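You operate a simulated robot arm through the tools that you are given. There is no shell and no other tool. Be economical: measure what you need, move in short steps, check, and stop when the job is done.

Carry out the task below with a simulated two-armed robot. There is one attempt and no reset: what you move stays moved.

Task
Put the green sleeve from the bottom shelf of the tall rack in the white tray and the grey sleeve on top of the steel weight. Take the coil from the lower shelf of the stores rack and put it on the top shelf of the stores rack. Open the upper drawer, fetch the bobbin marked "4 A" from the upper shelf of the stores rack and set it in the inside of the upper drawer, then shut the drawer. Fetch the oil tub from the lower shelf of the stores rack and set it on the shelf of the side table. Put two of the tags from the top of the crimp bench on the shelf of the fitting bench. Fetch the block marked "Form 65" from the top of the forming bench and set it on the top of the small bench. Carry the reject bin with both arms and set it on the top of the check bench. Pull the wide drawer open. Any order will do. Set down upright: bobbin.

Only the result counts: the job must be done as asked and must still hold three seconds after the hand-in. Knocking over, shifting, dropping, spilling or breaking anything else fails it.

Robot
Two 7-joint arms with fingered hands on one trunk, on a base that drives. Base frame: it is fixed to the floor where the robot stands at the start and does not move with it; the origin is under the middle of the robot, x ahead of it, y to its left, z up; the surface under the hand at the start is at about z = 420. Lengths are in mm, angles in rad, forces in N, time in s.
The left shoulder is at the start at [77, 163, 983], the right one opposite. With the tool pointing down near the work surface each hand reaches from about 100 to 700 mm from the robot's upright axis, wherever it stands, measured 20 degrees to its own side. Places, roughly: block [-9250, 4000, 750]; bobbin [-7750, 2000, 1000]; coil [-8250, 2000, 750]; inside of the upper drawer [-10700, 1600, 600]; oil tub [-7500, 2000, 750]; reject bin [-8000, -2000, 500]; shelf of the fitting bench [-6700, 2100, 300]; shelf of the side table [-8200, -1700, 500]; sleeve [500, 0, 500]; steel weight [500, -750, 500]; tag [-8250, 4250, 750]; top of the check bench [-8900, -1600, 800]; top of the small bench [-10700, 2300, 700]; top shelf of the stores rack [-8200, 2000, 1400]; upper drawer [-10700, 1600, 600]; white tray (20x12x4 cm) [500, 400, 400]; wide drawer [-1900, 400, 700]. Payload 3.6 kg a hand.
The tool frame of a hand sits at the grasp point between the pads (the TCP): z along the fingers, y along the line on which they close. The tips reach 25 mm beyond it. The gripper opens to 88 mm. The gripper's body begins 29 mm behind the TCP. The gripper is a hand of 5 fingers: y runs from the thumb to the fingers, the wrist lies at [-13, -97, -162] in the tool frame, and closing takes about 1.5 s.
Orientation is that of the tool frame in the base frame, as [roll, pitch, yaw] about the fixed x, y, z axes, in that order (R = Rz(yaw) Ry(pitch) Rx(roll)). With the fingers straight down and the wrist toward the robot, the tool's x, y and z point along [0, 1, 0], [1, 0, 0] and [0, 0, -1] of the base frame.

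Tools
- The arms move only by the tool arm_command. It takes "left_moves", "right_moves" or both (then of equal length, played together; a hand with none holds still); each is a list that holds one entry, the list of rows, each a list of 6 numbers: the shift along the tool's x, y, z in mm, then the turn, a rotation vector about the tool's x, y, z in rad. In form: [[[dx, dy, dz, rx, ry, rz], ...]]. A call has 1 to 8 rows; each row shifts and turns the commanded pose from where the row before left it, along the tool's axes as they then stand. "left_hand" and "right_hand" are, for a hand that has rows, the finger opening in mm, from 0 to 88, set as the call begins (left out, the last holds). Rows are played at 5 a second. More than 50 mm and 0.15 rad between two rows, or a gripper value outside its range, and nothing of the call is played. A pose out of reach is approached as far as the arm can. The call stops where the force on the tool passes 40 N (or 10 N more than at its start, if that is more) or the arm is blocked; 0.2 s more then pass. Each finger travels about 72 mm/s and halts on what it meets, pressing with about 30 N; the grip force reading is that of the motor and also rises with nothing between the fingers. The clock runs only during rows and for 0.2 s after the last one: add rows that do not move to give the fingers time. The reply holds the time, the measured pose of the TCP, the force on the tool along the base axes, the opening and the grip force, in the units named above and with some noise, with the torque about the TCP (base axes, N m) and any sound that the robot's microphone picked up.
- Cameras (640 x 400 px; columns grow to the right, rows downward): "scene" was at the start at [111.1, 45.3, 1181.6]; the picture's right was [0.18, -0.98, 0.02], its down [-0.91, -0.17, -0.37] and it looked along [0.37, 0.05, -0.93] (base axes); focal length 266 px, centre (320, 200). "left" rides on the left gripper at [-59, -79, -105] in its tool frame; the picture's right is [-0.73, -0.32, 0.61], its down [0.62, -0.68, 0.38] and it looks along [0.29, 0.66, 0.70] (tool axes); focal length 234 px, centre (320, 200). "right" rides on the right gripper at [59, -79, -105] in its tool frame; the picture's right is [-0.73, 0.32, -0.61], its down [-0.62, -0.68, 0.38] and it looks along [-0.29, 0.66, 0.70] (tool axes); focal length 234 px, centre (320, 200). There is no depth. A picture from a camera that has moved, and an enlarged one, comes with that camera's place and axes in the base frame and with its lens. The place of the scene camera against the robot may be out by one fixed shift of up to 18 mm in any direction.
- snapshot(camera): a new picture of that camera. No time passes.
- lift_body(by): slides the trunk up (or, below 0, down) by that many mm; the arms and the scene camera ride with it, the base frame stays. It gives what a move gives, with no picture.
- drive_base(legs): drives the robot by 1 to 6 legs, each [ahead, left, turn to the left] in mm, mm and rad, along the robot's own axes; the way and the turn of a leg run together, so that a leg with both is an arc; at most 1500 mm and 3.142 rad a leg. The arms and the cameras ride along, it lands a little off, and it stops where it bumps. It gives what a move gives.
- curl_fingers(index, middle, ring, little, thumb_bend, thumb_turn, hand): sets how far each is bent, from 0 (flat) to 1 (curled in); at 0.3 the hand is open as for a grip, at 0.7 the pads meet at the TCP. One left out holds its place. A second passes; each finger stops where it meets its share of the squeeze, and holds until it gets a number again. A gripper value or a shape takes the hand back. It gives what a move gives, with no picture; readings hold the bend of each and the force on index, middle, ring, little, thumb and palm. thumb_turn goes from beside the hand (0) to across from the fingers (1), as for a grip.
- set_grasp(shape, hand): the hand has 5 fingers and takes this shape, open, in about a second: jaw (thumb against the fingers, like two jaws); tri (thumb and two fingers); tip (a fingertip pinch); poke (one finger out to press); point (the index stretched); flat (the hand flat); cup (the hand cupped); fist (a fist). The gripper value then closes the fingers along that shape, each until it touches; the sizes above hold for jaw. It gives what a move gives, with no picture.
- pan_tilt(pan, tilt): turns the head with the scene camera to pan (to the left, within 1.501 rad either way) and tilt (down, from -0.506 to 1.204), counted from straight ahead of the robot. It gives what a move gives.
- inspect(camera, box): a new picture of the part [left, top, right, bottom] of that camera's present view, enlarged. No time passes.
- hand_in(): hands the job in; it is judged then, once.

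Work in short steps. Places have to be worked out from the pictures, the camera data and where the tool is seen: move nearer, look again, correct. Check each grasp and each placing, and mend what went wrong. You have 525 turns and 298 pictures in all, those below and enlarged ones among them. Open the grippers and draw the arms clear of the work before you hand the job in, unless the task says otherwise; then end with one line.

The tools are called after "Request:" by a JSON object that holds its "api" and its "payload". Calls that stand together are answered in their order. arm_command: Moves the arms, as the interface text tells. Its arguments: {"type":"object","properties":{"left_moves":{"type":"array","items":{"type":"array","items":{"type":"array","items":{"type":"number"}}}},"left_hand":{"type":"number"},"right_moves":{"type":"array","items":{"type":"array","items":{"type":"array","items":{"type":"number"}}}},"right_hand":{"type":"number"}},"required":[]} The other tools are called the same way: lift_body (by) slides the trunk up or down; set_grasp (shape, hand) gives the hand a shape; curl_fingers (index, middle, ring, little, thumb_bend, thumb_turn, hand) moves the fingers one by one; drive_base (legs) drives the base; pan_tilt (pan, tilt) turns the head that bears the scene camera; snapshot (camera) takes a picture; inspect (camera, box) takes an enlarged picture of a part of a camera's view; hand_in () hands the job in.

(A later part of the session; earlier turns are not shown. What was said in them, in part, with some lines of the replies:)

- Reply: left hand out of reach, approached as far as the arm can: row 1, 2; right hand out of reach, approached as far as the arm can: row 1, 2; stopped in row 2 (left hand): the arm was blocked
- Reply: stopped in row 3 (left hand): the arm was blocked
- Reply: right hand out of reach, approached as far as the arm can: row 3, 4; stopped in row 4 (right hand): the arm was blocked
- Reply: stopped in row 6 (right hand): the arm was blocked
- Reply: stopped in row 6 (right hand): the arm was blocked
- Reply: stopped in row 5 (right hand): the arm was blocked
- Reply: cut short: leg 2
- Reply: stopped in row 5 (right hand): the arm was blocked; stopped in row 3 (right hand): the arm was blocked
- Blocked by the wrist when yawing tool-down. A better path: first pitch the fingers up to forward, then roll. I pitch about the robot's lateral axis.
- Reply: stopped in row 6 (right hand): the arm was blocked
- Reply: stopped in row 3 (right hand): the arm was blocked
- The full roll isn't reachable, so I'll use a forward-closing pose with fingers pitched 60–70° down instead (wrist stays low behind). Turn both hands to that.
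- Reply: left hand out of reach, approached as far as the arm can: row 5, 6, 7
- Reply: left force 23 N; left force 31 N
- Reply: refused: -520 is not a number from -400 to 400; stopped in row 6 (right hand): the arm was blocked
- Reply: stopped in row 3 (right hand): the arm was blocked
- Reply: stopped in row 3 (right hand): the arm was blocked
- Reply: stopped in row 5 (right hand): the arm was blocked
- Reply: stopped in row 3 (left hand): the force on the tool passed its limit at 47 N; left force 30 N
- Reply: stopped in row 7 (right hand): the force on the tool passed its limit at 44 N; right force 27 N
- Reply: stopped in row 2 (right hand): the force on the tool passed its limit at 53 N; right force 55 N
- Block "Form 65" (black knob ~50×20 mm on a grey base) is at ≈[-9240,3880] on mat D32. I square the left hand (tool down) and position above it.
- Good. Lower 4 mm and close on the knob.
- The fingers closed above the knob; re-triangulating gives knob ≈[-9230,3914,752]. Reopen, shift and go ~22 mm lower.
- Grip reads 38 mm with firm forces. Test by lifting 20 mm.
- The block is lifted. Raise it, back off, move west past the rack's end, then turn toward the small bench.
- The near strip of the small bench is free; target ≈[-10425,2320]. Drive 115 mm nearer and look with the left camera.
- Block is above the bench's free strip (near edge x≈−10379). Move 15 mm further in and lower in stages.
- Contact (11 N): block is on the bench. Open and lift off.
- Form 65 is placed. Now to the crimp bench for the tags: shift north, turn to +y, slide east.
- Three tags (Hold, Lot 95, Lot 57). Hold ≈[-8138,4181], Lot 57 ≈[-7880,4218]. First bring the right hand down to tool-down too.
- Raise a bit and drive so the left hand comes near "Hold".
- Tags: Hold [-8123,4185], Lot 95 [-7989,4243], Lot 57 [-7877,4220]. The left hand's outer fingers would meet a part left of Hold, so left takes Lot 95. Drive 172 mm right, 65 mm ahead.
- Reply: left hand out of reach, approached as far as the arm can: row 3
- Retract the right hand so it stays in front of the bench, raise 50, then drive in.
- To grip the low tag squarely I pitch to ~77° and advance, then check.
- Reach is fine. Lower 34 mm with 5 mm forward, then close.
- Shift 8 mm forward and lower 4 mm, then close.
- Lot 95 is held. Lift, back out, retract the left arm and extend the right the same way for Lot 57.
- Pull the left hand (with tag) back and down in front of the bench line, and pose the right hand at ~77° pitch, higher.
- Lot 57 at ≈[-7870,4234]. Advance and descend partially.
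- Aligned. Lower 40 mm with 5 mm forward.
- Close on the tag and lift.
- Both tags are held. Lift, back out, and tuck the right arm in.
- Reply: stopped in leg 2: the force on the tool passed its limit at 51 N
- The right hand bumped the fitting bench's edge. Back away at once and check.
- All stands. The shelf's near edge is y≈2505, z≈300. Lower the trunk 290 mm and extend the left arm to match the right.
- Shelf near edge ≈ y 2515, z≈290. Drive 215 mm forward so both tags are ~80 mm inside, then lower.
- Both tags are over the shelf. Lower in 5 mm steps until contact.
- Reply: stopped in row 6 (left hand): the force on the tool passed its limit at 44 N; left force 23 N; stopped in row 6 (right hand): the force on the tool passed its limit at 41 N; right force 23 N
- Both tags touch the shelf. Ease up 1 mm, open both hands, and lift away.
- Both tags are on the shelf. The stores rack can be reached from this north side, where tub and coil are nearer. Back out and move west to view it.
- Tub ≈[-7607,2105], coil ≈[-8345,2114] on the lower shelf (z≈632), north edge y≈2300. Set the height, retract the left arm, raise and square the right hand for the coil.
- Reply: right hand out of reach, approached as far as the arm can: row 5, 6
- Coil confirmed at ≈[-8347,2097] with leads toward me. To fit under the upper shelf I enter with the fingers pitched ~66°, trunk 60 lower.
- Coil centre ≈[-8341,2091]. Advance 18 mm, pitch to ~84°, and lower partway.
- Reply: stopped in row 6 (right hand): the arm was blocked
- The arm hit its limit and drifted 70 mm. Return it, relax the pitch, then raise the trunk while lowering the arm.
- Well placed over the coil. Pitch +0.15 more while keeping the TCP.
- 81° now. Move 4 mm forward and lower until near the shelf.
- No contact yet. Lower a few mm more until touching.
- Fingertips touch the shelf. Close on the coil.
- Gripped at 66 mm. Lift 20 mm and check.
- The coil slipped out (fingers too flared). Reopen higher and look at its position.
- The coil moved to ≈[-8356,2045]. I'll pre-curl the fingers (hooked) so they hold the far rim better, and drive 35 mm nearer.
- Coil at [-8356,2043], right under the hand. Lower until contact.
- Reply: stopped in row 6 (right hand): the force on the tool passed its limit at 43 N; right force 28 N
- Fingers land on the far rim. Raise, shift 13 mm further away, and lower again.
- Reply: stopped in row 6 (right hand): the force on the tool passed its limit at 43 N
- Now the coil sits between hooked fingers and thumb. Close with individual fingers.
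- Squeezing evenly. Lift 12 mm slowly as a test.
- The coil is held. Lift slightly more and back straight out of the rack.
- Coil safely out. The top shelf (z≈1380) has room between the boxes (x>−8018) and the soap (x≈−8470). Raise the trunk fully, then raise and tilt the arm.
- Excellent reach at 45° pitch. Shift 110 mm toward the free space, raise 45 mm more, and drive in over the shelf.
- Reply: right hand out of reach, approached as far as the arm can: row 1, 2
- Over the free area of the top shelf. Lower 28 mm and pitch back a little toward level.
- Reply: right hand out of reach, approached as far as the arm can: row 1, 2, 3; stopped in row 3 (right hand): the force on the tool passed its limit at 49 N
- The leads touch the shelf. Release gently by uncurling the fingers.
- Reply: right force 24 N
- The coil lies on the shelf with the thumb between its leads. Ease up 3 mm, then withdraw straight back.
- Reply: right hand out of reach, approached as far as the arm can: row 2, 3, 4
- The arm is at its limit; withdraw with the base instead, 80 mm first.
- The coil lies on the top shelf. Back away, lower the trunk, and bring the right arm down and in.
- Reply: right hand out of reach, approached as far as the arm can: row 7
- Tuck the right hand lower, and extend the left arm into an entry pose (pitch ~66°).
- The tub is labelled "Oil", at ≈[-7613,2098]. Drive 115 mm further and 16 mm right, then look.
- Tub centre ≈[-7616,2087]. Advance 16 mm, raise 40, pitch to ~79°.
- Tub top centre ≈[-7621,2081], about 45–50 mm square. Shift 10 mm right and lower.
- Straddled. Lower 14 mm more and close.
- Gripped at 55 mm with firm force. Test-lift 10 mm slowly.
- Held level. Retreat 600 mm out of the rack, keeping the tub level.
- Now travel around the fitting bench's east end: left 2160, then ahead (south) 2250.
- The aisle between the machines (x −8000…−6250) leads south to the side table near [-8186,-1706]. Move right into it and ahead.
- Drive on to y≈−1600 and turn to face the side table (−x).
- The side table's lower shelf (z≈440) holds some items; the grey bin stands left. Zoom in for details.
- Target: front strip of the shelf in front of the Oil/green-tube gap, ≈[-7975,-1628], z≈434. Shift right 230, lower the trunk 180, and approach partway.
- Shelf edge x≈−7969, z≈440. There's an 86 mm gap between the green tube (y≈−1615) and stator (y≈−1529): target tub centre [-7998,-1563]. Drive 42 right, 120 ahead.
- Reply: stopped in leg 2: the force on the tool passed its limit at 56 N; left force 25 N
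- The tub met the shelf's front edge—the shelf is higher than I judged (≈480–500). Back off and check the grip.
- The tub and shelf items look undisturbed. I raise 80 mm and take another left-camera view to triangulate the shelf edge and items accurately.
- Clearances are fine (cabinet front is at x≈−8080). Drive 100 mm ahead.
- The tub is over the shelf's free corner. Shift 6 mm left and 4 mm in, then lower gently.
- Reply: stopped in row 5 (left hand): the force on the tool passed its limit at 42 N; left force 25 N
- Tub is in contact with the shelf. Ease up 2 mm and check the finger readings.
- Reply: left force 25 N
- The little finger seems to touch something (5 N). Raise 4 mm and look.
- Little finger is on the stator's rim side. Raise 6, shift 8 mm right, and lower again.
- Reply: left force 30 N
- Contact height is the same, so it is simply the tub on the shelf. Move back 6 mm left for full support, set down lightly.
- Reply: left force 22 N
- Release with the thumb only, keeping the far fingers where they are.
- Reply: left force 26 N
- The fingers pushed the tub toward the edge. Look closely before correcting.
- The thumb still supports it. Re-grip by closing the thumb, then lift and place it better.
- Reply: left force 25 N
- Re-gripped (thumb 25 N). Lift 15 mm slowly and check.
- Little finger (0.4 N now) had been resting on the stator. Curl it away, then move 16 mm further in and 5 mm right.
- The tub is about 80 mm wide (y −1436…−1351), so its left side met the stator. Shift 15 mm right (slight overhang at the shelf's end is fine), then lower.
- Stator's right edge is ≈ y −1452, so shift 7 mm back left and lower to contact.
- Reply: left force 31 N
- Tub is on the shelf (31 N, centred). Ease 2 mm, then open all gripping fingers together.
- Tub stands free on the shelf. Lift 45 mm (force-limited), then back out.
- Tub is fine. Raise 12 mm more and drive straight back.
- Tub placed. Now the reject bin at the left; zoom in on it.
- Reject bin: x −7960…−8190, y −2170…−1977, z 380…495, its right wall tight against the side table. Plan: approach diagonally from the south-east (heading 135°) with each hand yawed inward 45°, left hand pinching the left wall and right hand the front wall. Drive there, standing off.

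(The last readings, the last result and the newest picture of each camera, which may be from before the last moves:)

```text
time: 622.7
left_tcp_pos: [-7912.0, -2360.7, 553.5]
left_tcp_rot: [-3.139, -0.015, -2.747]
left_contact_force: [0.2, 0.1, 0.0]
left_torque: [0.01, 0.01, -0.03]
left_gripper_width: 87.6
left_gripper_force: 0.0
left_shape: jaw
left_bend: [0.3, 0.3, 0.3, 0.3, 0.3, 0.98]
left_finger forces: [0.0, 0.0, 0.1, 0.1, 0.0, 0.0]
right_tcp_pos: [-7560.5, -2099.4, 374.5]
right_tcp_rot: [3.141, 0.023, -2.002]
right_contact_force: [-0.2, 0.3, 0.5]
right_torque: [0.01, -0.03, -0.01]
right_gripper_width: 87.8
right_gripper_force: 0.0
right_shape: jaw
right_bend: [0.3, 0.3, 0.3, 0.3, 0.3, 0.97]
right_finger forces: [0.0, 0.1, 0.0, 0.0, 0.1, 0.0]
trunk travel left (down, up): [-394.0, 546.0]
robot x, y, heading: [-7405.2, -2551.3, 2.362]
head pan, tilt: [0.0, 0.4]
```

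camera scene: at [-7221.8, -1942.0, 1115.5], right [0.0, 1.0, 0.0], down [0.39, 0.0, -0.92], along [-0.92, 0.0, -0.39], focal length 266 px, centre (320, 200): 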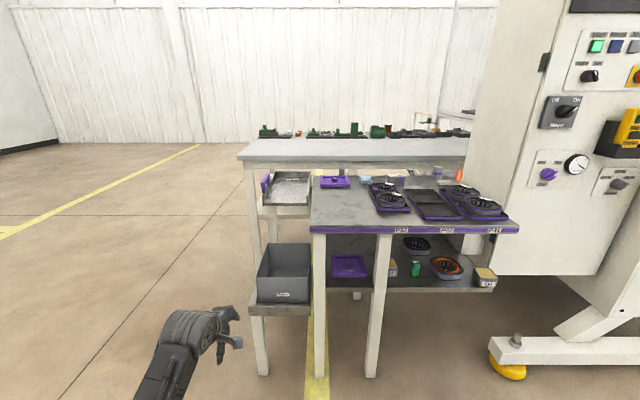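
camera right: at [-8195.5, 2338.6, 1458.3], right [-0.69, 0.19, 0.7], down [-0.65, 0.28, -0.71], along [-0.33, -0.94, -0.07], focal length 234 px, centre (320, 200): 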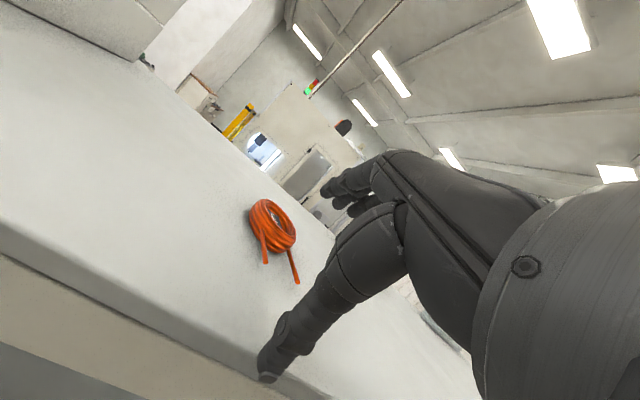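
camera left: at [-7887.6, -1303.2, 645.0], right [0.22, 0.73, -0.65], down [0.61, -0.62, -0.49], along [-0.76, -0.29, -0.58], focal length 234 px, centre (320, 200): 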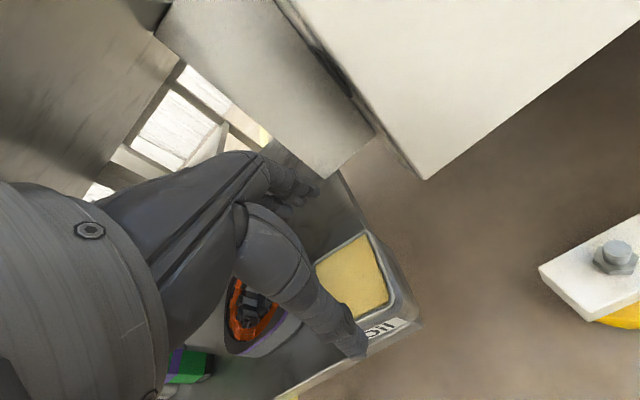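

Inward yaw works. Continue to ~45° each and raise the right hand to match.

Request:
{"api": "arm_command", "payload": {"left_moves": [[[0, 0, 0, 0, 0, 0.08], [0, 0, 0, 0, 0, 0.08], [0, 0, 0, 0, 0, 0.08], [0, 0, 0, 0, 0, 0.08], [0, 0, 0, 0, 0, 0.07], [0, 0, 0, 0, 0, 0]]], "right_moves": [[[0, 0, -30, 0, 0, -0.08], [0, 0, -30, 0, 0, -0.08], [0, 0, -30, 0, 0, -0.08], [0, 0, -30, 0, 0, -0.08], [0, 0, -30, 0, 0, -0.07], [0, 0, -30, 0, 0, -0.05]]]}}

Request:
{"api": "pan_tilt", "payload": {"pan": 0, "tilt": 0.7}}

Request:
{"api": "snapshot", "payload": {"camera": "scene"}}

```text
time: 624.1
left_tcp_pos: [-7912.3, -2360.6, 555.1]
left_tcp_rot: [-3.135, -0.015, -3.138]
left_contact_force: [-0.4, 0.5, 1.4]
left_torque: [-0.02, -0.04, 0.03]
left_gripper_width: 88.1
left_gripper_force: 0.1
left_shape: jaw
left_bend: [0.3, 0.3, 0.3, 0.3, 0.3, 0.98]
left_finger forces: [0.1, 0.0, 0.0, 0.1, 0.1, 0.0]
right_tcp_pos: [-7561.0, -2105.4, 553.7]
right_tcp_rot: [-3.135, 0.019, -1.564]
right_contact_force: [1.2, -0.3, 0.0]
right_torque: [0.02, 0.0, 0.01]
right_gripper_width: 88.0
right_gripper_force: 0.0
right_shape: jaw
right_bend: [0.3, 0.3, 0.3, 0.3, 0.3, 0.97]
right_finger forces: [0.1, 0.0, 0.1, 0.1, 0.0, 0.0]
trunk travel left (down, up): [-394.0, 546.0]
robot x, y, heading: [-7400.0, -2549.4, 2.362]
head pan, tilt: [0.0, 0.4]
```

```text
time: 624.9
left_tcp_pos: [-7911.9, -2359.8, 555.7]
left_tcp_rot: [-3.133, -0.015, -3.137]
left_contact_force: [0.3, 0.2, 0.2]
left_torque: [0.0, -0.03, 0.0]
left_gripper_width: 88.0
left_gripper_force: 0.1
left_shape: jaw
left_bend: [0.3, 0.3, 0.3, 0.3, 0.3, 0.98]
left_finger forces: [0.0, 0.0, 0.1, 0.0, 0.0, 0.1]
right_tcp_pos: [-7560.2, -2103.4, 553.7]
right_tcp_rot: [-3.131, 0.023, -1.565]
right_contact_force: [-0.3, -0.3, 0.8]
right_torque: [0.02, 0.01, -0.03]
right_gripper_width: 87.8
right_gripper_force: 0.0
right_shape: jaw
right_bend: [0.3, 0.3, 0.3, 0.3, 0.3, 0.97]
right_finger forces: [0.0, 0.1, 0.0, 0.0, 0.0, 0.1]
trunk travel left (down, up): [-394.0, 546.0]
robot x, y, heading: [-7400.2, -2554.9, 2.359]
head pan, tilt: [0.0, 0.7]
```

```text
90 pictures are left
camera scene: at [-7501.6, -2445.4, 1088.8], right [0.71, 0.71, 0.0], down [0.46, -0.45, -0.77], along [-0.54, 0.54, -0.64], focal length 266 px, centre (320, 200)
```

scene: 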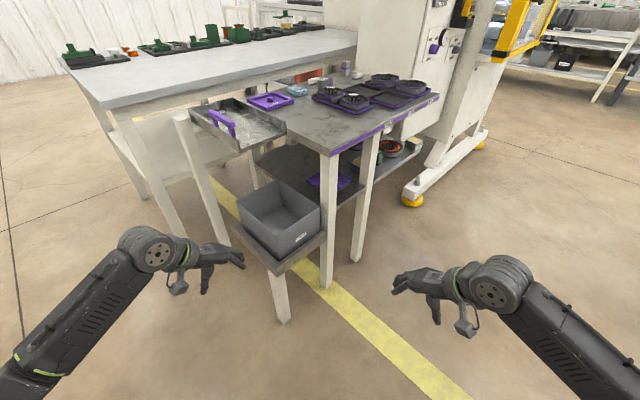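

Both hands are squared to the bin's walls. Strafe left 133 and go ahead 277, then refine with the hand cameras.

Request:
{"api": "drive_base", "payload": {"legs": [[0, 133, 0], [270, 0, 0]]}}

Request:
{"api": "snapshot", "payload": {"camera": "scene"}}

Request:
{"api": "snapshot", "payload": {"camera": "left"}}

Request:
{"api": "snapshot", "payload": {"camera": "right"}}

```text
time: 627.7
left_tcp_pos: [-8198.9, -2261.0, 554.7]
left_tcp_rot: [-3.132, -0.013, -3.138]
left_contact_force: [-0.6, 0.1, -0.8]
left_torque: [-0.01, 0.01, -0.03]
left_gripper_width: 87.7
left_gripper_force: 0.0
left_shape: jaw
left_bend: [0.3, 0.3, 0.3, 0.3, 0.3, 0.98]
left_finger forces: [0.0, 0.1, 0.1, 0.0, 0.0, 0.1]
right_tcp_pos: [-7849.0, -2003.9, 553.4]
right_tcp_rot: [-3.13, 0.019, -1.565]
right_contact_force: [-0.1, -0.1, 1.1]
right_torque: [0.01, -0.03, 0.03]
right_gripper_width: 87.8
right_gripper_force: 0.0
right_shape: jaw
right_bend: [0.3, 0.3, 0.3, 0.3, 0.3, 0.97]
right_finger forces: [0.1, 0.0, 0.0, 0.0, 0.1, 0.0]
trunk travel left (down, up): [-394.0, 546.0]
robot x, y, heading: [-7686.4, -2450.4, 2.359]
head pan, tilt: [0.0, 0.7]
```

```text
89 pictures are left
camera scene: at [-7789.4, -2345.7, 1088.6], right [0.71, 0.71, 0.0], down [0.46, -0.46, -0.76], along [-0.54, 0.54, -0.64], focal length 266 px, centre (320, 200)
```

scene: 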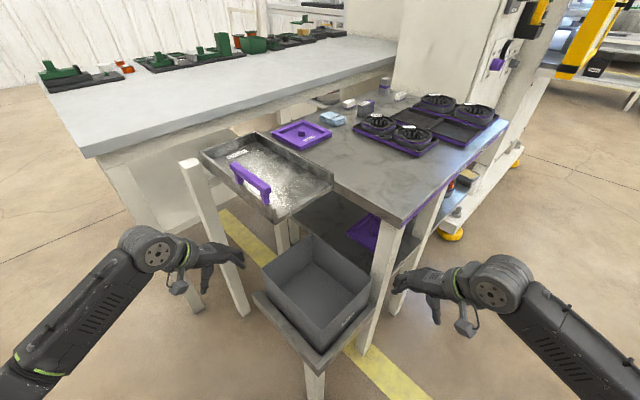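

```text
88 pictures are left
camera left: at [-8138.4, -2339.0, 659.3], right [0.72, -0.33, -0.61], down [-0.63, -0.69, -0.37], along [-0.3, 0.65, -0.7], focal length 234 px, centre (320, 200)
```

left: 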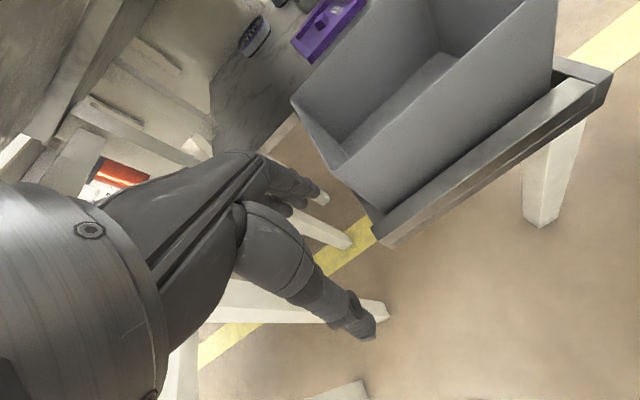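

```text
87 pictures are left
camera right: at [-7770.3, -2065.2, 658.6], right [-0.33, 0.71, 0.62], down [0.68, 0.63, -0.36], along [-0.65, 0.3, -0.7], focal length 234 px, centre (320, 200)
```

right: 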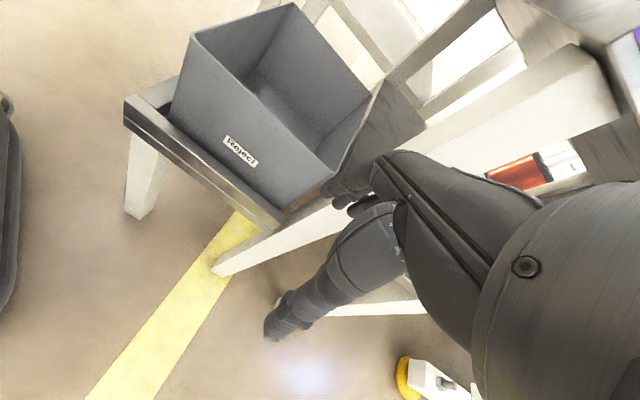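

Rim measured: x −7965…−8175, y −1993…−2178, z≈495. Move hands above the walls: left to [-8122,-2178], right to [-7966,-2042].

Request:
{"api": "arm_command", "payload": {"left_moves": [[[-26, 28, 0, 0, 0, 0], [-26, 28, 0, 0, 0, 0], [-25, 27, 0, 0, 0, 0], [0, 0, 0, 0, 0, 0]]], "right_moves": [[[13, 39, 0, 0, 0, 0], [13, 39, 0, 0, 0, 0], [12, 39, 0, 0, 0, 0], [0, 0, 0, 0, 0, 0]]]}}

Request:
{"api": "snapshot", "payload": {"camera": "left"}}

Request:
{"api": "snapshot", "payload": {"camera": "right"}}

```text
time: 628.7
left_tcp_pos: [-8124.3, -2178.3, 553.1]
left_tcp_rot: [-3.135, -0.014, -3.138]
left_contact_force: [-0.4, -0.2, -0.2]
left_torque: [-0.01, 0.0, -0.02]
left_gripper_width: 88.1
left_gripper_force: 0.0
left_shape: jaw
left_bend: [0.3, 0.3, 0.3, 0.3, 0.3, 0.98]
left_finger forces: [0.0, 0.0, 0.1, 0.0, 0.1, 0.1]
right_tcp_pos: [-7965.0, -2042.7, 550.6]
right_tcp_rot: [-3.134, 0.02, -1.566]
right_contact_force: [0.2, 1.0, 0.2]
right_torque: [0.0, -0.01, 0.01]
right_gripper_width: 88.0
right_gripper_force: 0.0
right_shape: jaw
right_bend: [0.3, 0.3, 0.3, 0.3, 0.3, 0.97]
right_finger forces: [0.1, 0.1, 0.1, 0.0, 0.0, 0.0]
trunk travel left (down, up): [-394.0, 546.0]
robot x, y, heading: [-7687.9, -2451.1, 2.354]
head pan, tilt: [0.0, 0.7]
```

```text
86 pictures are left
camera left: at [-8062.4, -2256.4, 657.7], right [0.72, -0.33, -0.61], down [-0.63, -0.69, -0.37], along [-0.3, 0.65, -0.7], focal length 234 px, centre (320, 200)
```

left: 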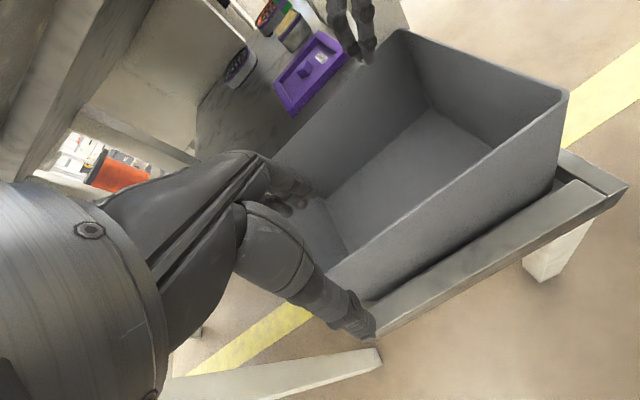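

```text
85 pictures are left
camera right: at [-7886.9, -2103.5, 655.7], right [-0.33, 0.71, 0.62], down [0.68, 0.63, -0.36], along [-0.65, 0.3, -0.7], focal length 234 px, centre (320, 200)
```

right: 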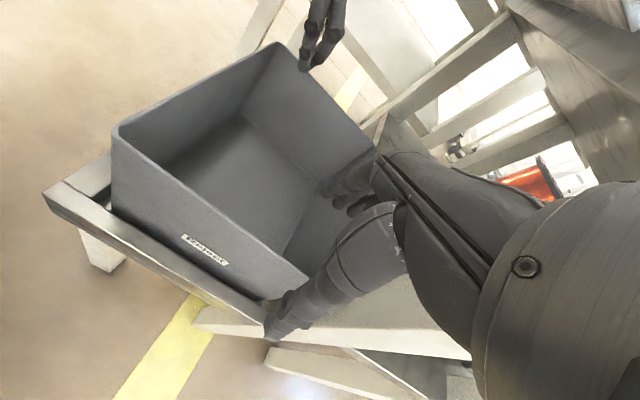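

Both hands straddle their walls. Lower both 72 mm.

Request:
{"api": "arm_command", "payload": {"left_moves": [[[0, 5, 24, 0, 0, 0], [0, 0, 24, 0, 0, 0], [0, 0, 24, 0, 0, 0], [0, 0, 0, 0, 0, 0]]], "right_moves": [[[0, 0, 24, 0, 0, 0], [0, 0, 24, 0, 0, 0], [0, 0, 24, 0, 0, 0], [0, 0, 0, 0, 0, 0]]]}}

Request:
{"api": "snapshot", "payload": {"camera": "left"}}

Request:
{"api": "snapshot", "payload": {"camera": "right"}}

```text
time: 629.7
left_tcp_pos: [-8122.7, -2172.9, 482.0]
left_tcp_rot: [-3.134, -0.015, -3.137]
left_contact_force: [-0.2, -1.2, 0.3]
left_torque: [0.01, 0.02, -0.02]
left_gripper_width: 88.1
left_gripper_force: 0.1
left_shape: jaw
left_bend: [0.3, 0.3, 0.3, 0.3, 0.3, 0.98]
left_finger forces: [0.1, 0.1, 0.0, 0.0, 0.1, 0.0]
right_tcp_pos: [-7964.9, -2041.6, 478.7]
right_tcp_rot: [-3.134, 0.02, -1.565]
right_contact_force: [0.3, -0.1, -0.2]
right_torque: [0.02, 0.0, -0.03]
right_gripper_width: 87.8
right_gripper_force: 0.0
right_shape: jaw
right_bend: [0.3, 0.3, 0.3, 0.3, 0.3, 0.97]
right_finger forces: [0.0, 0.1, 0.0, 0.1, 0.0, 0.1]
trunk travel left (down, up): [-394.0, 546.0]
robot x, y, heading: [-7689.3, -2452.5, 2.357]
head pan, tilt: [0.0, 0.7]
```

```text
84 pictures are left
camera left: at [-8062.8, -2251.5, 586.1], right [0.72, -0.33, -0.61], down [-0.63, -0.69, -0.37], along [-0.3, 0.65, -0.7], focal length 234 px, centre (320, 200)
```

left: 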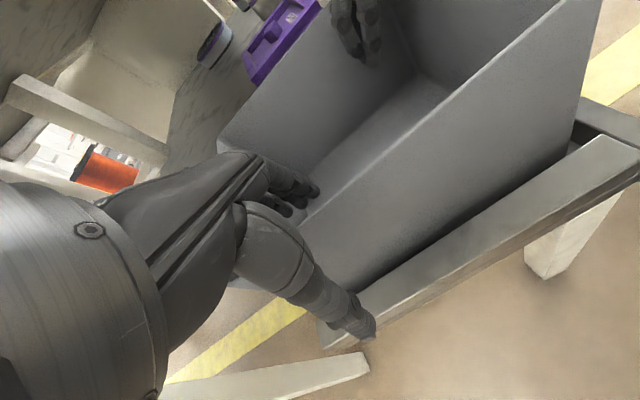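

```text
83 pictures are left
camera right: at [-7886.2, -2103.5, 582.7], right [-0.33, 0.71, 0.62], down [0.68, 0.63, -0.36], along [-0.65, 0.3, -0.7], focal length 234 px, centre (320, 200)
```

right: 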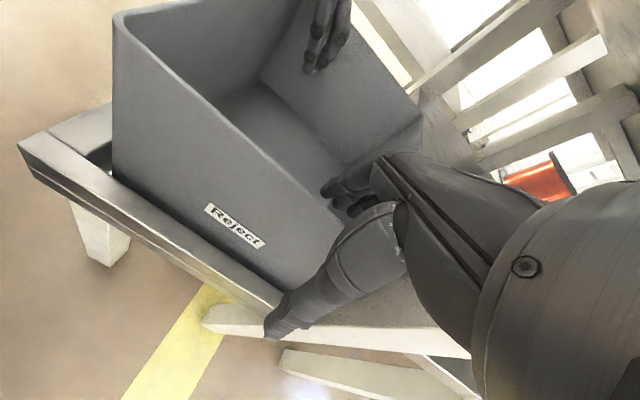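

Fingers inside, thumbs outside on both walls. Lower 10 mm and close both hands.

Request:
{"api": "arm_command", "payload": {"left_moves": [[[0, 0, 10, 0, 0, 0], [0, 0, 0, 0, 0, 0]]], "right_moves": [[[0, 0, 8, 0, 0, 0], [0, 0, 0, 0, 0, 0]]]}}

Request:
{"api": "arm_command", "payload": {"left_hand": 0, "right_hand": 0, "left_moves": [[[0, 0, 0, 0, 0, 0], [0, 0, 0, 0, 0, 0], [0, 0, 0, 0, 0, 0], [0, 0, 0, 0, 0, 0], [0, 0, 0, 0, 0, 0], [0, 0, 0, 0, 0, 0], [0, 0, 0, 0, 0, 0]]], "right_moves": [[[0, 0, 0, 0, 0, 0], [0, 0, 0, 0, 0, 0], [0, 0, 0, 0, 0, 0], [0, 0, 0, 0, 0, 0], [0, 0, 0, 0, 0, 0], [0, 0, 0, 0, 0, 0], [0, 0, 0, 0, 0, 0]]]}}

Request:
{"api": "snapshot", "payload": {"camera": "scene"}}

```text
time: 630.3
left_tcp_pos: [-8123.5, -2173.3, 471.0]
left_tcp_rot: [-3.134, -0.015, -3.138]
left_contact_force: [-1.0, 0.1, -0.1]
left_torque: [0.01, 0.03, 0.02]
left_gripper_width: 88.2
left_gripper_force: 0.0
left_shape: jaw
left_bend: [0.3, 0.3, 0.3, 0.3, 0.3, 0.98]
left_finger forces: [0.1, 0.1, 0.0, 0.1, 0.1, 0.0]
right_tcp_pos: [-7964.1, -2040.8, 470.3]
right_tcp_rot: [-3.132, 0.021, -1.566]
right_contact_force: [1.3, 0.9, -0.2]
right_torque: [0.01, 0.0, 0.02]
right_gripper_width: 88.1
right_gripper_force: 0.1
right_shape: jaw
right_bend: [0.3, 0.3, 0.3, 0.3, 0.3, 0.97]
right_finger forces: [0.1, 0.1, 0.1, 0.1, 0.0, 0.0]
trunk travel left (down, up): [-394.0, 546.0]
robot x, y, heading: [-7689.8, -2454.7, 2.361]
head pan, tilt: [0.0, 0.7]
```

```text
time: 631.9
left_tcp_pos: [-8123.6, -2173.4, 471.3]
left_tcp_rot: [-3.133, -0.013, -3.138]
left_contact_force: [-0.3, 1.0, -0.1]
left_torque: [0.02, -0.02, -0.13]
left_gripper_width: 0.1
left_gripper_force: 30.2
left_shape: jaw
left_bend: [0.7, 0.7, 0.7, 0.7, 0.68, 1.0]
left_finger forces: [14.4, 7.4, 3.6, 2.0, 27.3, 0.0]
right_tcp_pos: [-7964.4, -2042.6, 470.9]
right_tcp_rot: [-3.133, 0.02, -1.566]
right_contact_force: [0.1, -0.8, -0.2]
right_torque: [-0.03, 0.01, 0.13]
right_gripper_width: 0.2
right_gripper_force: 29.6
right_shape: jaw
right_bend: [0.7, 0.7, 0.7, 0.7, 0.68, 1.0]
right_finger forces: [14.3, 7.4, 3.5, 1.9, 27.3, 0.1]
trunk travel left (down, up): [-394.0, 546.0]
robot x, y, heading: [-7686.3, -2449.6, 2.36]
head pan, tilt: [0.0, 0.7]
```

```text
82 pictures are left
camera scene: at [-7789.1, -2346.0, 1088.7], right [0.71, 0.71, 0.0], down [0.46, -0.46, -0.76], along [-0.54, 0.54, -0.64], focal length 266 px, centre (320, 200)
```

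scene: 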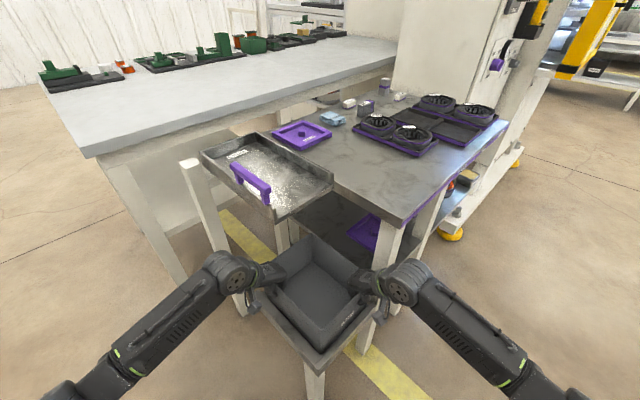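

Both walls are pinched. Lift with the trunk 15 mm as a test.

Request:
{"api": "lift_body", "payload": {"by": 15}}

Request:
{"api": "inspect", "payload": {"camera": "scene", "box": [220, 220, 420, 380]}}

```text
time: 632.5
left_tcp_pos: [-8124.1, -2174.1, 487.2]
left_tcp_rot: [-3.132, -0.014, -3.14]
left_contact_force: [-0.5, -0.1, -0.7]
left_torque: [-0.02, -0.03, -0.14]
left_gripper_width: 0.2
left_gripper_force: 30.1
left_shape: jaw
left_bend: [0.7, 0.7, 0.7, 0.7, 0.68, 1.0]
left_finger forces: [14.4, 7.3, 3.6, 2.1, 27.4, 0.0]
right_tcp_pos: [-7965.5, -2042.0, 484.8]
right_tcp_rot: [-3.131, 0.019, -1.565]
right_contact_force: [-1.0, 0.4, -1.6]
right_torque: [0.01, -0.01, 0.17]
right_gripper_width: 0.3
right_gripper_force: 30.0
right_shape: jaw
right_bend: [0.7, 0.7, 0.7, 0.7, 0.68, 1.0]
right_finger forces: [14.4, 7.5, 3.5, 2.1, 27.4, 0.0]
trunk travel left (down, up): [-409.0, 531.0]
robot x, y, heading: [-7691.4, -2454.3, 2.357]
head pan, tilt: [0.0, 0.7]
```

```text
2.50 times, centred on (320, 300) of scene
camera zoom: at [-7789.3, -2345.8, 1103.7], right [0.71, 0.71, 0.0], down [0.46, -0.46, -0.76], along [-0.54, 0.54, -0.64], focal length 665 px, centre (320, -50)
```

zoom: 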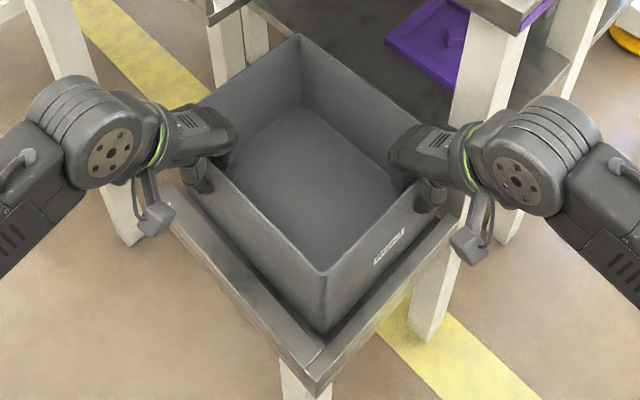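

Lift another 25 mm and check that the bin has left the stand.

Request:
{"api": "lift_body", "payload": {"by": 25}}

Request:
{"api": "inspect", "payload": {"camera": "scene", "box": [220, 220, 420, 380]}}

```text
time: 633.3
left_tcp_pos: [-8124.2, -2172.9, 512.3]
left_tcp_rot: [-3.133, -0.014, -3.137]
left_contact_force: [-1.0, 0.3, -0.4]
left_torque: [0.0, -0.03, -0.16]
left_gripper_width: 0.0
left_gripper_force: 29.7
left_shape: jaw
left_bend: [0.7, 0.7, 0.7, 0.7, 0.68, 1.0]
left_finger forces: [14.5, 7.3, 3.5, 2.1, 27.5, 0.0]
right_tcp_pos: [-7964.3, -2042.2, 510.6]
right_tcp_rot: [-3.13, 0.02, -1.564]
right_contact_force: [1.2, -0.1, -0.4]
right_torque: [-0.02, -0.02, 0.15]
right_gripper_width: 0.0
right_gripper_force: 30.1
right_shape: jaw
right_bend: [0.7, 0.7, 0.7, 0.7, 0.68, 1.0]
right_finger forces: [14.4, 7.3, 3.5, 2.1, 27.5, 0.0]
trunk travel left (down, up): [-434.0, 506.0]
robot x, y, heading: [-7691.8, -2451.1, 2.354]
head pan, tilt: [0.0, 0.7]
```

```text
2.50 times, centred on (320, 300) of scene
camera zoom: at [-7789.3, -2345.8, 1128.7], right [0.71, 0.71, 0.0], down [0.46, -0.46, -0.76], along [-0.54, 0.54, -0.64], focal length 665 px, centre (320, -50)
```

zoom: 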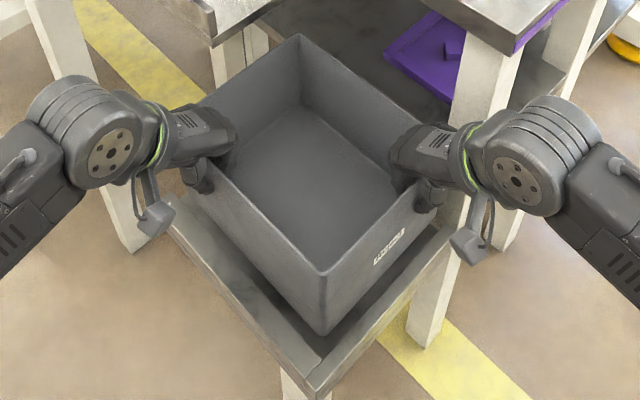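

The bin is lifted, level and secure. Back away diagonally 380 mm.

Request:
{"api": "drive_base", "payload": {"legs": [[-120, 0, 0], [-260, 0, 0]]}}

Request:
{"api": "lift_body", "payload": {"by": 400}}

Request:
{"api": "snapshot", "payload": {"camera": "scene"}}

```text
time: 636.0
left_tcp_pos: [-7855.4, -2442.6, 511.6]
left_tcp_rot: [-3.134, -0.014, -3.139]
left_contact_force: [-0.6, -0.2, 0.0]
left_torque: [-0.04, -0.01, -0.15]
left_gripper_width: 0.1
left_gripper_force: 30.3
left_shape: jaw
left_bend: [0.7, 0.7, 0.7, 0.7, 0.68, 1.0]
left_finger forces: [14.5, 7.2, 3.5, 2.1, 27.6, 0.0]
right_tcp_pos: [-7695.1, -2309.8, 510.4]
right_tcp_rot: [-3.132, 0.021, -1.565]
right_contact_force: [0.2, 0.5, 0.0]
right_torque: [0.02, -0.02, 0.14]
right_gripper_width: 0.5
right_gripper_force: 29.7
right_shape: jaw
right_bend: [0.7, 0.7, 0.7, 0.7, 0.68, 1.0]
right_finger forces: [14.4, 7.4, 3.5, 1.9, 27.5, 0.1]
trunk travel left (down, up): [-434.0, 506.0]
robot x, y, heading: [-7423.0, -2721.3, 2.362]
head pan, tilt: [0.0, 0.7]
```

```text
time: 639.8
left_tcp_pos: [-7855.5, -2441.8, 911.6]
left_tcp_rot: [-3.133, -0.013, -3.138]
left_contact_force: [0.2, -0.4, -0.7]
left_torque: [-0.04, -0.03, -0.21]
left_gripper_width: 0.0
left_gripper_force: 30.6
left_shape: jaw
left_bend: [0.7, 0.7, 0.7, 0.7, 0.68, 1.0]
left_finger forces: [14.5, 7.2, 3.5, 2.1, 27.5, 0.0]
right_tcp_pos: [-7696.5, -2311.2, 909.9]
right_tcp_rot: [-3.133, 0.02, -1.565]
right_contact_force: [0.1, 0.6, -1.2]
right_torque: [0.02, -0.06, 0.15]
right_gripper_width: 0.1
right_gripper_force: 29.8
right_shape: jaw
right_bend: [0.7, 0.7, 0.7, 0.7, 0.68, 1.0]
right_finger forces: [14.5, 7.4, 3.4, 2.0, 27.5, 0.0]
trunk travel left (down, up): [-834.0, 106.0]
robot x, y, heading: [-7421.0, -2720.1, 2.355]
head pan, tilt: [0.0, 0.7]
```

```text
79 pictures are left
camera scene: at [-7520.3, -2614.0, 1528.6], right [0.71, 0.71, 0.0], down [0.46, -0.45, -0.76], along [-0.54, 0.54, -0.64], focal length 266 px, centre (320, 200)
```

scene: 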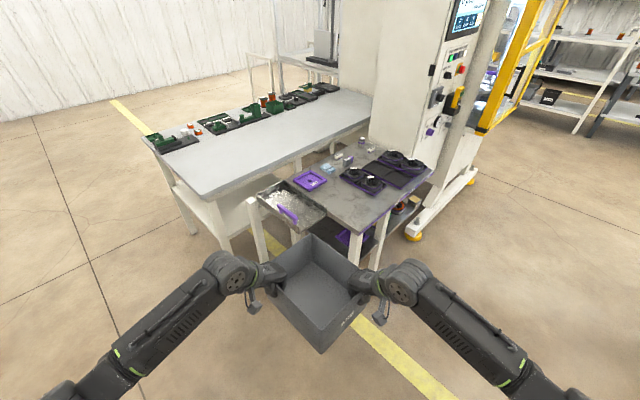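

Check bench: front edge x≈−8500, south end y≈−2370, green items at the back (x<−9000). I'll place the bin at ≈[-8700,-2180] from the south. Raise 80, turn to +y, back off, strafe west.

Request:
{"api": "lift_body", "payload": {"by": 80}}

Request:
{"api": "drive_base", "payload": {"legs": [[0, 0, -0.785], [-250, 0, 0], [0, 1280, 0]]}}

Request:
{"api": "snapshot", "payload": {"camera": "scene"}}

```text
time: 641.0
left_tcp_pos: [-7856.0, -2441.3, 992.4]
left_tcp_rot: [-3.132, -0.016, -3.137]
left_contact_force: [-1.5, -0.1, -1.4]
left_torque: [-0.03, 0.03, -0.17]
left_gripper_width: 0.0
left_gripper_force: 30.0
left_shape: jaw
left_bend: [0.7, 0.7, 0.7, 0.7, 0.68, 1.0]
left_finger forces: [14.5, 7.3, 3.5, 2.0, 27.6, 0.0]
right_tcp_pos: [-7696.0, -2310.1, 989.2]
right_tcp_rot: [-3.132, 0.022, -1.566]
right_contact_force: [0.5, -0.2, -1.5]
right_torque: [0.01, -0.03, 0.1]
right_gripper_width: 0.0
right_gripper_force: 30.4
right_shape: jaw
right_bend: [0.7, 0.7, 0.7, 0.7, 0.68, 1.0]
right_finger forces: [14.4, 7.4, 3.5, 2.0, 27.5, 0.1]
trunk travel left (down, up): [-914.0, 26.0]
robot x, y, heading: [-7419.3, -2718.3, 2.357]
head pan, tilt: [0.0, 0.7]
```

```text
time: 650.8
left_tcp_pos: [-8795.1, -2474.1, 991.4]
left_tcp_rot: [-3.134, -0.014, 2.368]
left_contact_force: [0.6, -0.1, -0.3]
left_torque: [-0.01, 0.02, -0.15]
left_gripper_width: 0.0
left_gripper_force: 29.8
left_shape: jaw
left_bend: [0.7, 0.7, 0.7, 0.7, 0.68, 1.0]
left_finger forces: [14.4, 7.3, 3.5, 2.1, 27.4, 0.0]
right_tcp_pos: [-8590.2, -2493.2, 990.0]
right_tcp_rot: [-3.133, 0.018, -2.34]
right_contact_force: [-0.3, 0.1, -0.6]
right_torque: [-0.03, 0.0, 0.14]
right_gripper_width: 0.1
right_gripper_force: 30.3
right_shape: jaw
right_bend: [0.7, 0.7, 0.7, 0.7, 0.68, 1.0]
right_finger forces: [14.5, 7.3, 3.5, 2.0, 27.3, 0.0]
trunk travel left (down, up): [-914.0, 26.0]
robot x, y, heading: [-8681.1, -2976.6, 1.577]
head pan, tilt: [0.0, 0.7]
```

```text
78 pictures are left
camera scene: at [-8685.2, -2832.1, 1608.7], right [1.0, 0.01, 0.0], down [0.01, -0.64, -0.76], along [-0.01, 0.76, -0.64], focal length 266 px, centre (320, 200)
```

scene: 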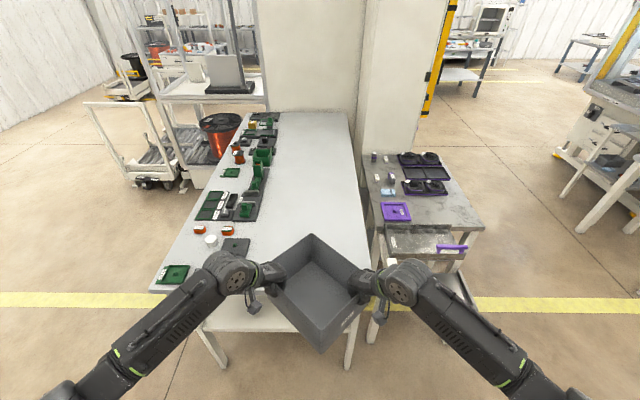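

The bench's near area x −8520…−8990 is free. Strafe left 35, go ahead 280, then lower.

Request:
{"api": "drive_base", "payload": {"legs": [[0, 35, 0], [280, 0, 0]]}}

Request:
{"api": "lift_body", "payload": {"by": -60}}

Request:
{"api": "snapshot", "payload": {"camera": "scene"}}

Request:
{"api": "snapshot", "payload": {"camera": "left"}}

```text
time: 653.1
left_tcp_pos: [-8835.1, -2202.4, 992.8]
left_tcp_rot: [-3.134, -0.014, 2.37]
left_contact_force: [0.3, 0.3, -0.2]
left_torque: [-0.02, 0.01, -0.15]
left_gripper_width: 0.1
left_gripper_force: 29.8
left_shape: jaw
left_bend: [0.7, 0.7, 0.7, 0.7, 0.68, 1.0]
left_finger forces: [14.5, 7.4, 3.6, 2.1, 27.4, 0.0]
right_tcp_pos: [-8630.4, -2217.8, 991.4]
right_tcp_rot: [-3.133, 0.02, -2.341]
right_contact_force: [0.5, 0.9, -0.7]
right_torque: [-0.04, 0.02, 0.1]
right_gripper_width: 0.0
right_gripper_force: 30.4
right_shape: jaw
right_bend: [0.7, 0.7, 0.7, 0.7, 0.68, 1.0]
right_finger forces: [14.5, 7.4, 3.5, 2.1, 27.4, 0.0]
trunk travel left (down, up): [-914.0, 26.0]
robot x, y, heading: [-8718.3, -2701.6, 1.585]
head pan, tilt: [0.0, 0.7]
```

```text
time: 654.1
left_tcp_pos: [-8834.9, -2200.9, 930.3]
left_tcp_rot: [-3.133, -0.014, 2.369]
left_contact_force: [0.3, -0.2, -0.6]
left_torque: [-0.02, -0.04, -0.13]
left_gripper_width: 0.0
left_gripper_force: 30.0
left_shape: jaw
left_bend: [0.7, 0.7, 0.7, 0.7, 0.68, 1.0]
left_finger forces: [14.5, 7.4, 3.5, 2.0, 27.4, 0.0]
right_tcp_pos: [-8628.7, -2218.9, 929.7]
right_tcp_rot: [-3.134, 0.021, -2.341]
right_contact_force: [-1.1, -0.1, -0.6]
right_torque: [-0.03, -0.01, 0.15]
right_gripper_width: 0.0
right_gripper_force: 30.0
right_shape: jaw
right_bend: [0.7, 0.7, 0.7, 0.7, 0.68, 1.0]
right_finger forces: [14.4, 7.4, 3.5, 2.0, 27.2, 0.0]
trunk travel left (down, up): [-854.0, 86.0]
robot x, y, heading: [-8719.1, -2699.3, 1.581]
head pan, tilt: [0.0, 0.7]
```

```text
77 pictures are left
camera scene: at [-8723.5, -2558.4, 1548.8], right [1.0, 0.01, 0.0], down [0.01, -0.64, -0.77], along [-0.01, 0.77, -0.64], focal length 266 px, centre (320, 200)
```

scene: 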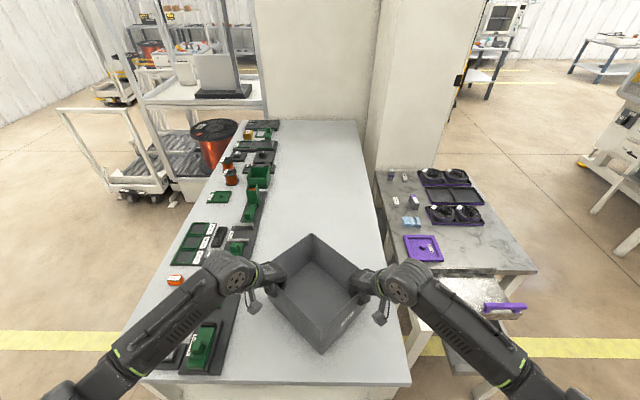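

```text
76 pictures are left
camera left: at [-8845.6, -2299.6, 1036.4], right [0.29, -0.74, -0.61], down [-0.93, -0.05, -0.37], along [0.24, 0.68, -0.7], focal length 234 px, centre (320, 200)
```

left: 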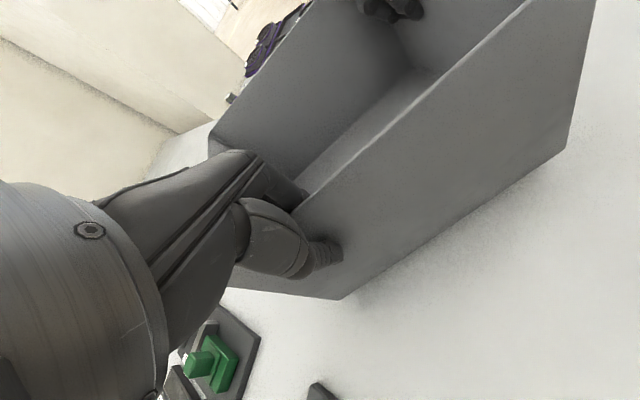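

Clear of the items (≈80 mm). Lower with both arms in small steps to contact.

Request:
{"api": "lift_body", "payload": {"by": -25}}

Request:
{"api": "arm_command", "payload": {"left_moves": [[[0, 0, 4, 0, 0, 0], [0, 0, 4, 0, 0, 0], [0, 0, 4, 0, 0, 0], [0, 0, 4, 0, 0, 0], [0, 0, 4, 0, 0, 0], [0, 0, 4, 0, 0, 0]]], "right_moves": [[[0, 0, 4, 0, 0, 0], [0, 0, 4, 0, 0, 0], [0, 0, 4, 0, 0, 0], [0, 0, 4, 0, 0, 0], [0, 0, 4, 0, 0, 0], [0, 0, 4, 0, 0, 0]]]}}

Request:
{"api": "snapshot", "payload": {"camera": "left"}}

```text
time: 654.9
left_tcp_pos: [-8834.8, -2200.6, 905.6]
left_tcp_rot: [-3.132, -0.012, 2.369]
left_contact_force: [1.1, -0.4, -0.7]
left_torque: [-0.01, 0.01, -0.16]
left_gripper_width: 0.0
left_gripper_force: 30.0
left_shape: jaw
left_bend: [0.7, 0.7, 0.7, 0.7, 0.68, 1.0]
left_finger forces: [14.8, 7.7, 3.8, 2.2, 28.1, 0.0]
right_tcp_pos: [-8628.9, -2218.8, 905.1]
right_tcp_rot: [-3.134, 0.021, -2.34]
right_contact_force: [-0.7, -0.2, -0.4]
right_torque: [-0.03, -0.01, 0.15]
right_gripper_width: 0.0
right_gripper_force: 29.8
right_shape: jaw
right_bend: [0.7, 0.7, 0.7, 0.7, 0.68, 1.0]
right_finger forces: [14.8, 7.8, 3.8, 2.1, 28.0, 0.1]
trunk travel left (down, up): [-829.0, 111.0]
robot x, y, heading: [-8716.0, -2704.9, 1.588]
head pan, tilt: [0.0, 0.7]
```

```text
time: 655.7
left_tcp_pos: [-8833.7, -2199.3, 904.6]
left_tcp_rot: [3.13, -0.022, 2.372]
left_contact_force: [-3.8, -2.0, 23.0]
left_torque: [-0.04, 0.15, -0.1]
left_gripper_width: 0.1
left_gripper_force: 30.4
left_shape: jaw
left_bend: [0.7, 0.7, 0.7, 0.7, 0.69, 1.0]
left_finger forces: [17.0, 9.0, 3.2, 2.1, 36.0, 0.1]
right_tcp_pos: [-8629.8, -2218.6, 903.3]
right_tcp_rot: [3.129, 0.032, -2.341]
right_contact_force: [5.1, -2.2, 23.9]
right_torque: [-0.05, -0.17, 0.11]
right_gripper_width: 0.2
right_gripper_force: 29.8
right_shape: jaw
right_bend: [0.7, 0.7, 0.7, 0.7, 0.69, 1.0]
right_finger forces: [17.1, 8.8, 3.2, 2.0, 36.1, 0.0]
trunk travel left (down, up): [-829.0, 111.0]
robot x, y, heading: [-8718.1, -2701.0, 1.581]
head pan, tilt: [0.0, 0.7]
stopped in row 4 (right hand): the force on the tool passed its limit at 44 N (the readings are from after the stop); the commanded pose is now the measured one
```

```text
75 pictures are left
camera left: at [-8845.9, -2301.9, 1006.7], right [0.29, -0.72, -0.63], down [-0.93, -0.05, -0.38], along [0.24, 0.69, -0.68], focal length 234 px, centre (320, 200)
```

left: 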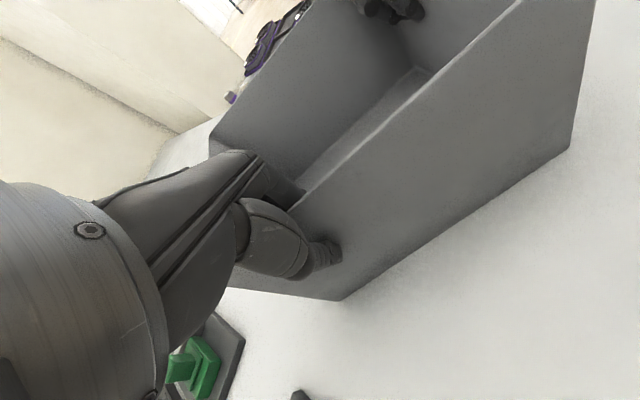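

The bin rests on the bench. Ease up, then open both hands and lift out.

Request:
{"api": "arm_command", "payload": {"left_moves": [[[0, 0, -2, 0, 0, 0], [0, 0, 0, 0, 0, 0]]], "right_moves": [[[0, 0, -2, 0, 0, 0], [0, 0, 0, 0, 0, 0]]]}}

Request:
{"api": "arm_command", "payload": {"left_hand": 88, "right_hand": 88, "left_moves": [[[0, 0, 0, 0, 0, 0], [0, 0, 0, 0, 0, 0], [0, 0, 0, 0, 0, 0], [0, 0, 0, 0, 0, 0], [0, 0, 0, 0, 0, 0], [0, 0, 0, 0, 0, 0], [0, 0, 0, 0, 0, 0]]], "right_moves": [[[0, 0, 0, 0, 0, 0], [0, 0, 0, 0, 0, 0], [0, 0, 0, 0, 0, 0], [0, 0, 0, 0, 0, 0], [0, 0, 0, 0, 0, 0], [0, 0, 0, 0, 0, 0], [0, 0, 0, 0, 0, 0]]]}}

Request:
{"api": "arm_command", "payload": {"left_moves": [[[0, 0, -20, 0, 0, 0], [0, 0, -30, 0, 0, 0], [0, 0, -30, 0, 0, 0], [0, 0, 0, 0, 0, 0]]], "right_moves": [[[0, 0, -20, 0, 0, 0], [0, 0, -30, 0, 0, 0], [0, 0, -30, 0, 0, 0], [0, 0, 0, 0, 0, 0]]]}}

Request:
{"api": "snapshot", "payload": {"camera": "scene"}}

```text
time: 656.3
left_tcp_pos: [-8834.3, -2201.2, 904.2]
left_tcp_rot: [3.133, -0.021, 2.37]
left_contact_force: [-3.4, -1.2, 26.1]
left_torque: [-0.05, 0.14, -0.11]
left_gripper_width: 0.0
left_gripper_force: 30.1
left_shape: jaw
left_bend: [0.7, 0.7, 0.7, 0.7, 0.69, 1.0]
left_finger forces: [17.6, 9.3, 3.3, 2.1, 36.0, 0.0]
right_tcp_pos: [-8629.2, -2219.8, 904.4]
right_tcp_rot: [3.135, 0.028, -2.341]
right_contact_force: [2.3, 2.4, 23.0]
right_torque: [0.05, -0.13, 0.16]
right_gripper_width: 0.0
right_gripper_force: 30.5
right_shape: jaw
right_bend: [0.7, 0.7, 0.7, 0.7, 0.69, 1.0]
right_finger forces: [18.4, 9.8, 3.6, 2.3, 34.3, 0.0]
trunk travel left (down, up): [-829.0, 111.0]
robot x, y, heading: [-8715.5, -2703.3, 1.579]
head pan, tilt: [0.0, 0.7]
```

```text
time: 657.9
left_tcp_pos: [-8834.2, -2197.2, 900.4]
left_tcp_rot: [3.138, -0.019, 2.37]
left_contact_force: [-0.8, 0.5, 0.8]
left_torque: [0.0, -0.01, -0.03]
left_gripper_width: 87.8
left_gripper_force: 0.1
left_shape: jaw
left_bend: [0.3, 0.3, 0.3, 0.3, 0.3, 0.98]
left_finger forces: [0.0, 0.0, 0.0, 0.1, 0.0, 0.0]
right_tcp_pos: [-8629.3, -2215.0, 899.2]
right_tcp_rot: [3.141, 0.024, -2.341]
right_contact_force: [0.1, 0.6, 0.1]
right_torque: [-0.04, 0.0, -0.01]
right_gripper_width: 87.6
right_gripper_force: 0.0
right_shape: jaw
right_bend: [0.3, 0.3, 0.3, 0.3, 0.3, 0.98]
right_finger forces: [0.1, 0.0, 0.0, 0.0, 0.0, 0.0]
trunk travel left (down, up): [-829.0, 111.0]
robot x, y, heading: [-8715.3, -2701.5, 1.583]
head pan, tilt: [0.0, 0.7]
```

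```text
time: 658.9
left_tcp_pos: [-8834.6, -2198.6, 981.1]
left_tcp_rot: [3.139, -0.017, 2.372]
left_contact_force: [-1.1, 0.5, -0.7]
left_torque: [0.0, 0.01, -0.03]
left_gripper_width: 87.7
left_gripper_force: 0.0
left_shape: jaw
left_bend: [0.3, 0.3, 0.3, 0.3, 0.3, 0.98]
left_finger forces: [0.1, 0.0, 0.0, 0.1, 0.0, 0.0]
right_tcp_pos: [-8631.8, -2215.7, 979.6]
right_tcp_rot: [3.139, 0.025, -2.343]
right_contact_force: [0.3, -0.5, -0.6]
right_torque: [0.01, 0.0, 0.05]
right_gripper_width: 87.7
right_gripper_force: 0.0
right_shape: jaw
right_bend: [0.3, 0.3, 0.3, 0.3, 0.3, 0.98]
right_finger forces: [0.0, 0.0, 0.0, 0.0, 0.1, 0.0]
trunk travel left (down, up): [-829.0, 111.0]
robot x, y, heading: [-8714.9, -2700.3, 1.582]
head pan, tilt: [0.0, 0.7]
```

```text
74 pictures are left
camera scene: at [-8723.4, -2557.6, 1523.7], right [1.0, 0.01, 0.0], down [0.01, -0.64, -0.76], along [-0.01, 0.76, -0.64], focal length 266 px, centre (320, 200)
```

scene: 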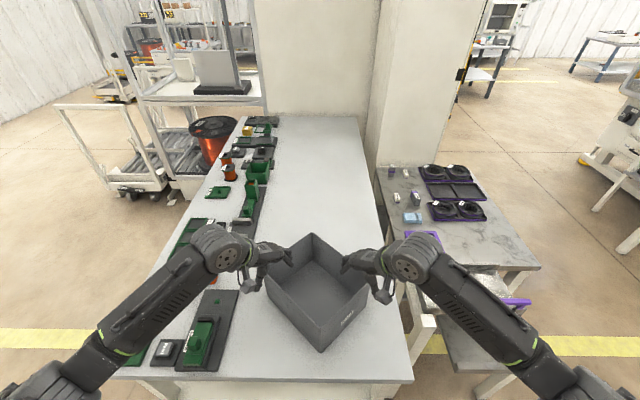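

The bin stands on the check bench. Back clear and take a final look.

Request:
{"api": "drive_base", "payload": {"legs": [[-450, 0, 0]]}}

Request:
{"api": "snapshot", "payload": {"camera": "scene"}}

```text
time: 661.6
left_tcp_pos: [-8827.3, -2645.1, 980.6]
left_tcp_rot: [3.14, -0.017, 2.372]
left_contact_force: [-0.8, -0.1, -1.0]
left_torque: [0.02, -0.02, -0.01]
left_gripper_width: 87.8
left_gripper_force: 0.1
left_shape: jaw
left_bend: [0.3, 0.3, 0.3, 0.3, 0.3, 0.98]
left_finger forces: [0.1, 0.0, 0.1, 0.1, 0.0, 0.0]
right_tcp_pos: [-8627.3, -2661.3, 979.0]
right_tcp_rot: [-3.141, 0.023, -2.342]
right_contact_force: [-0.5, -0.8, -0.2]
right_torque: [0.0, -0.01, 0.0]
right_gripper_width: 87.7
right_gripper_force: 0.1
right_shape: jaw
right_bend: [0.3, 0.3, 0.3, 0.3, 0.3, 0.98]
right_finger forces: [0.0, 0.0, 0.0, 0.0, 0.0, 0.0]
trunk travel left (down, up): [-829.0, 111.0]
robot x, y, heading: [-8713.3, -3148.1, 1.58]
head pan, tilt: [0.0, 0.7]
```

```text
73 pictures are left
camera scene: at [-8717.9, -3004.0, 1523.6], right [1.0, 0.01, 0.0], down [0.01, -0.64, -0.76], along [-0.01, 0.76, -0.64], focal length 266 px, centre (320, 200)
```

scene: 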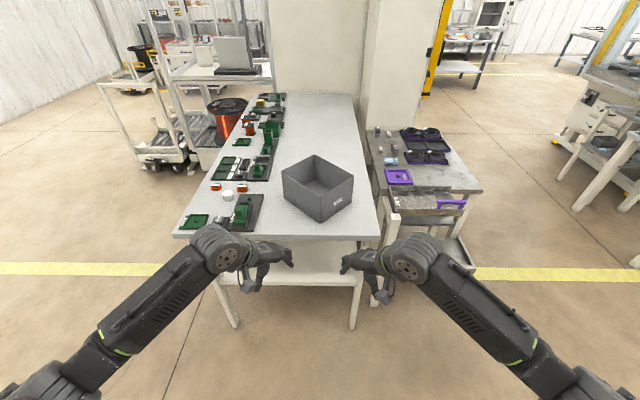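

All the placements I could see look right, and both hands are open and clear. I hand the job in.

Request:
{"api": "hand_in", "payload": {}}

```text
The job is handed in.
```

I did every part of the task and handed the job in; I could not recheck that the bobbin still stands upright in the shut drawer, and on the way the hand once bumped the fitting bench edge and the oil tub touched the side table's shelf edge, with nothing visibly moved.
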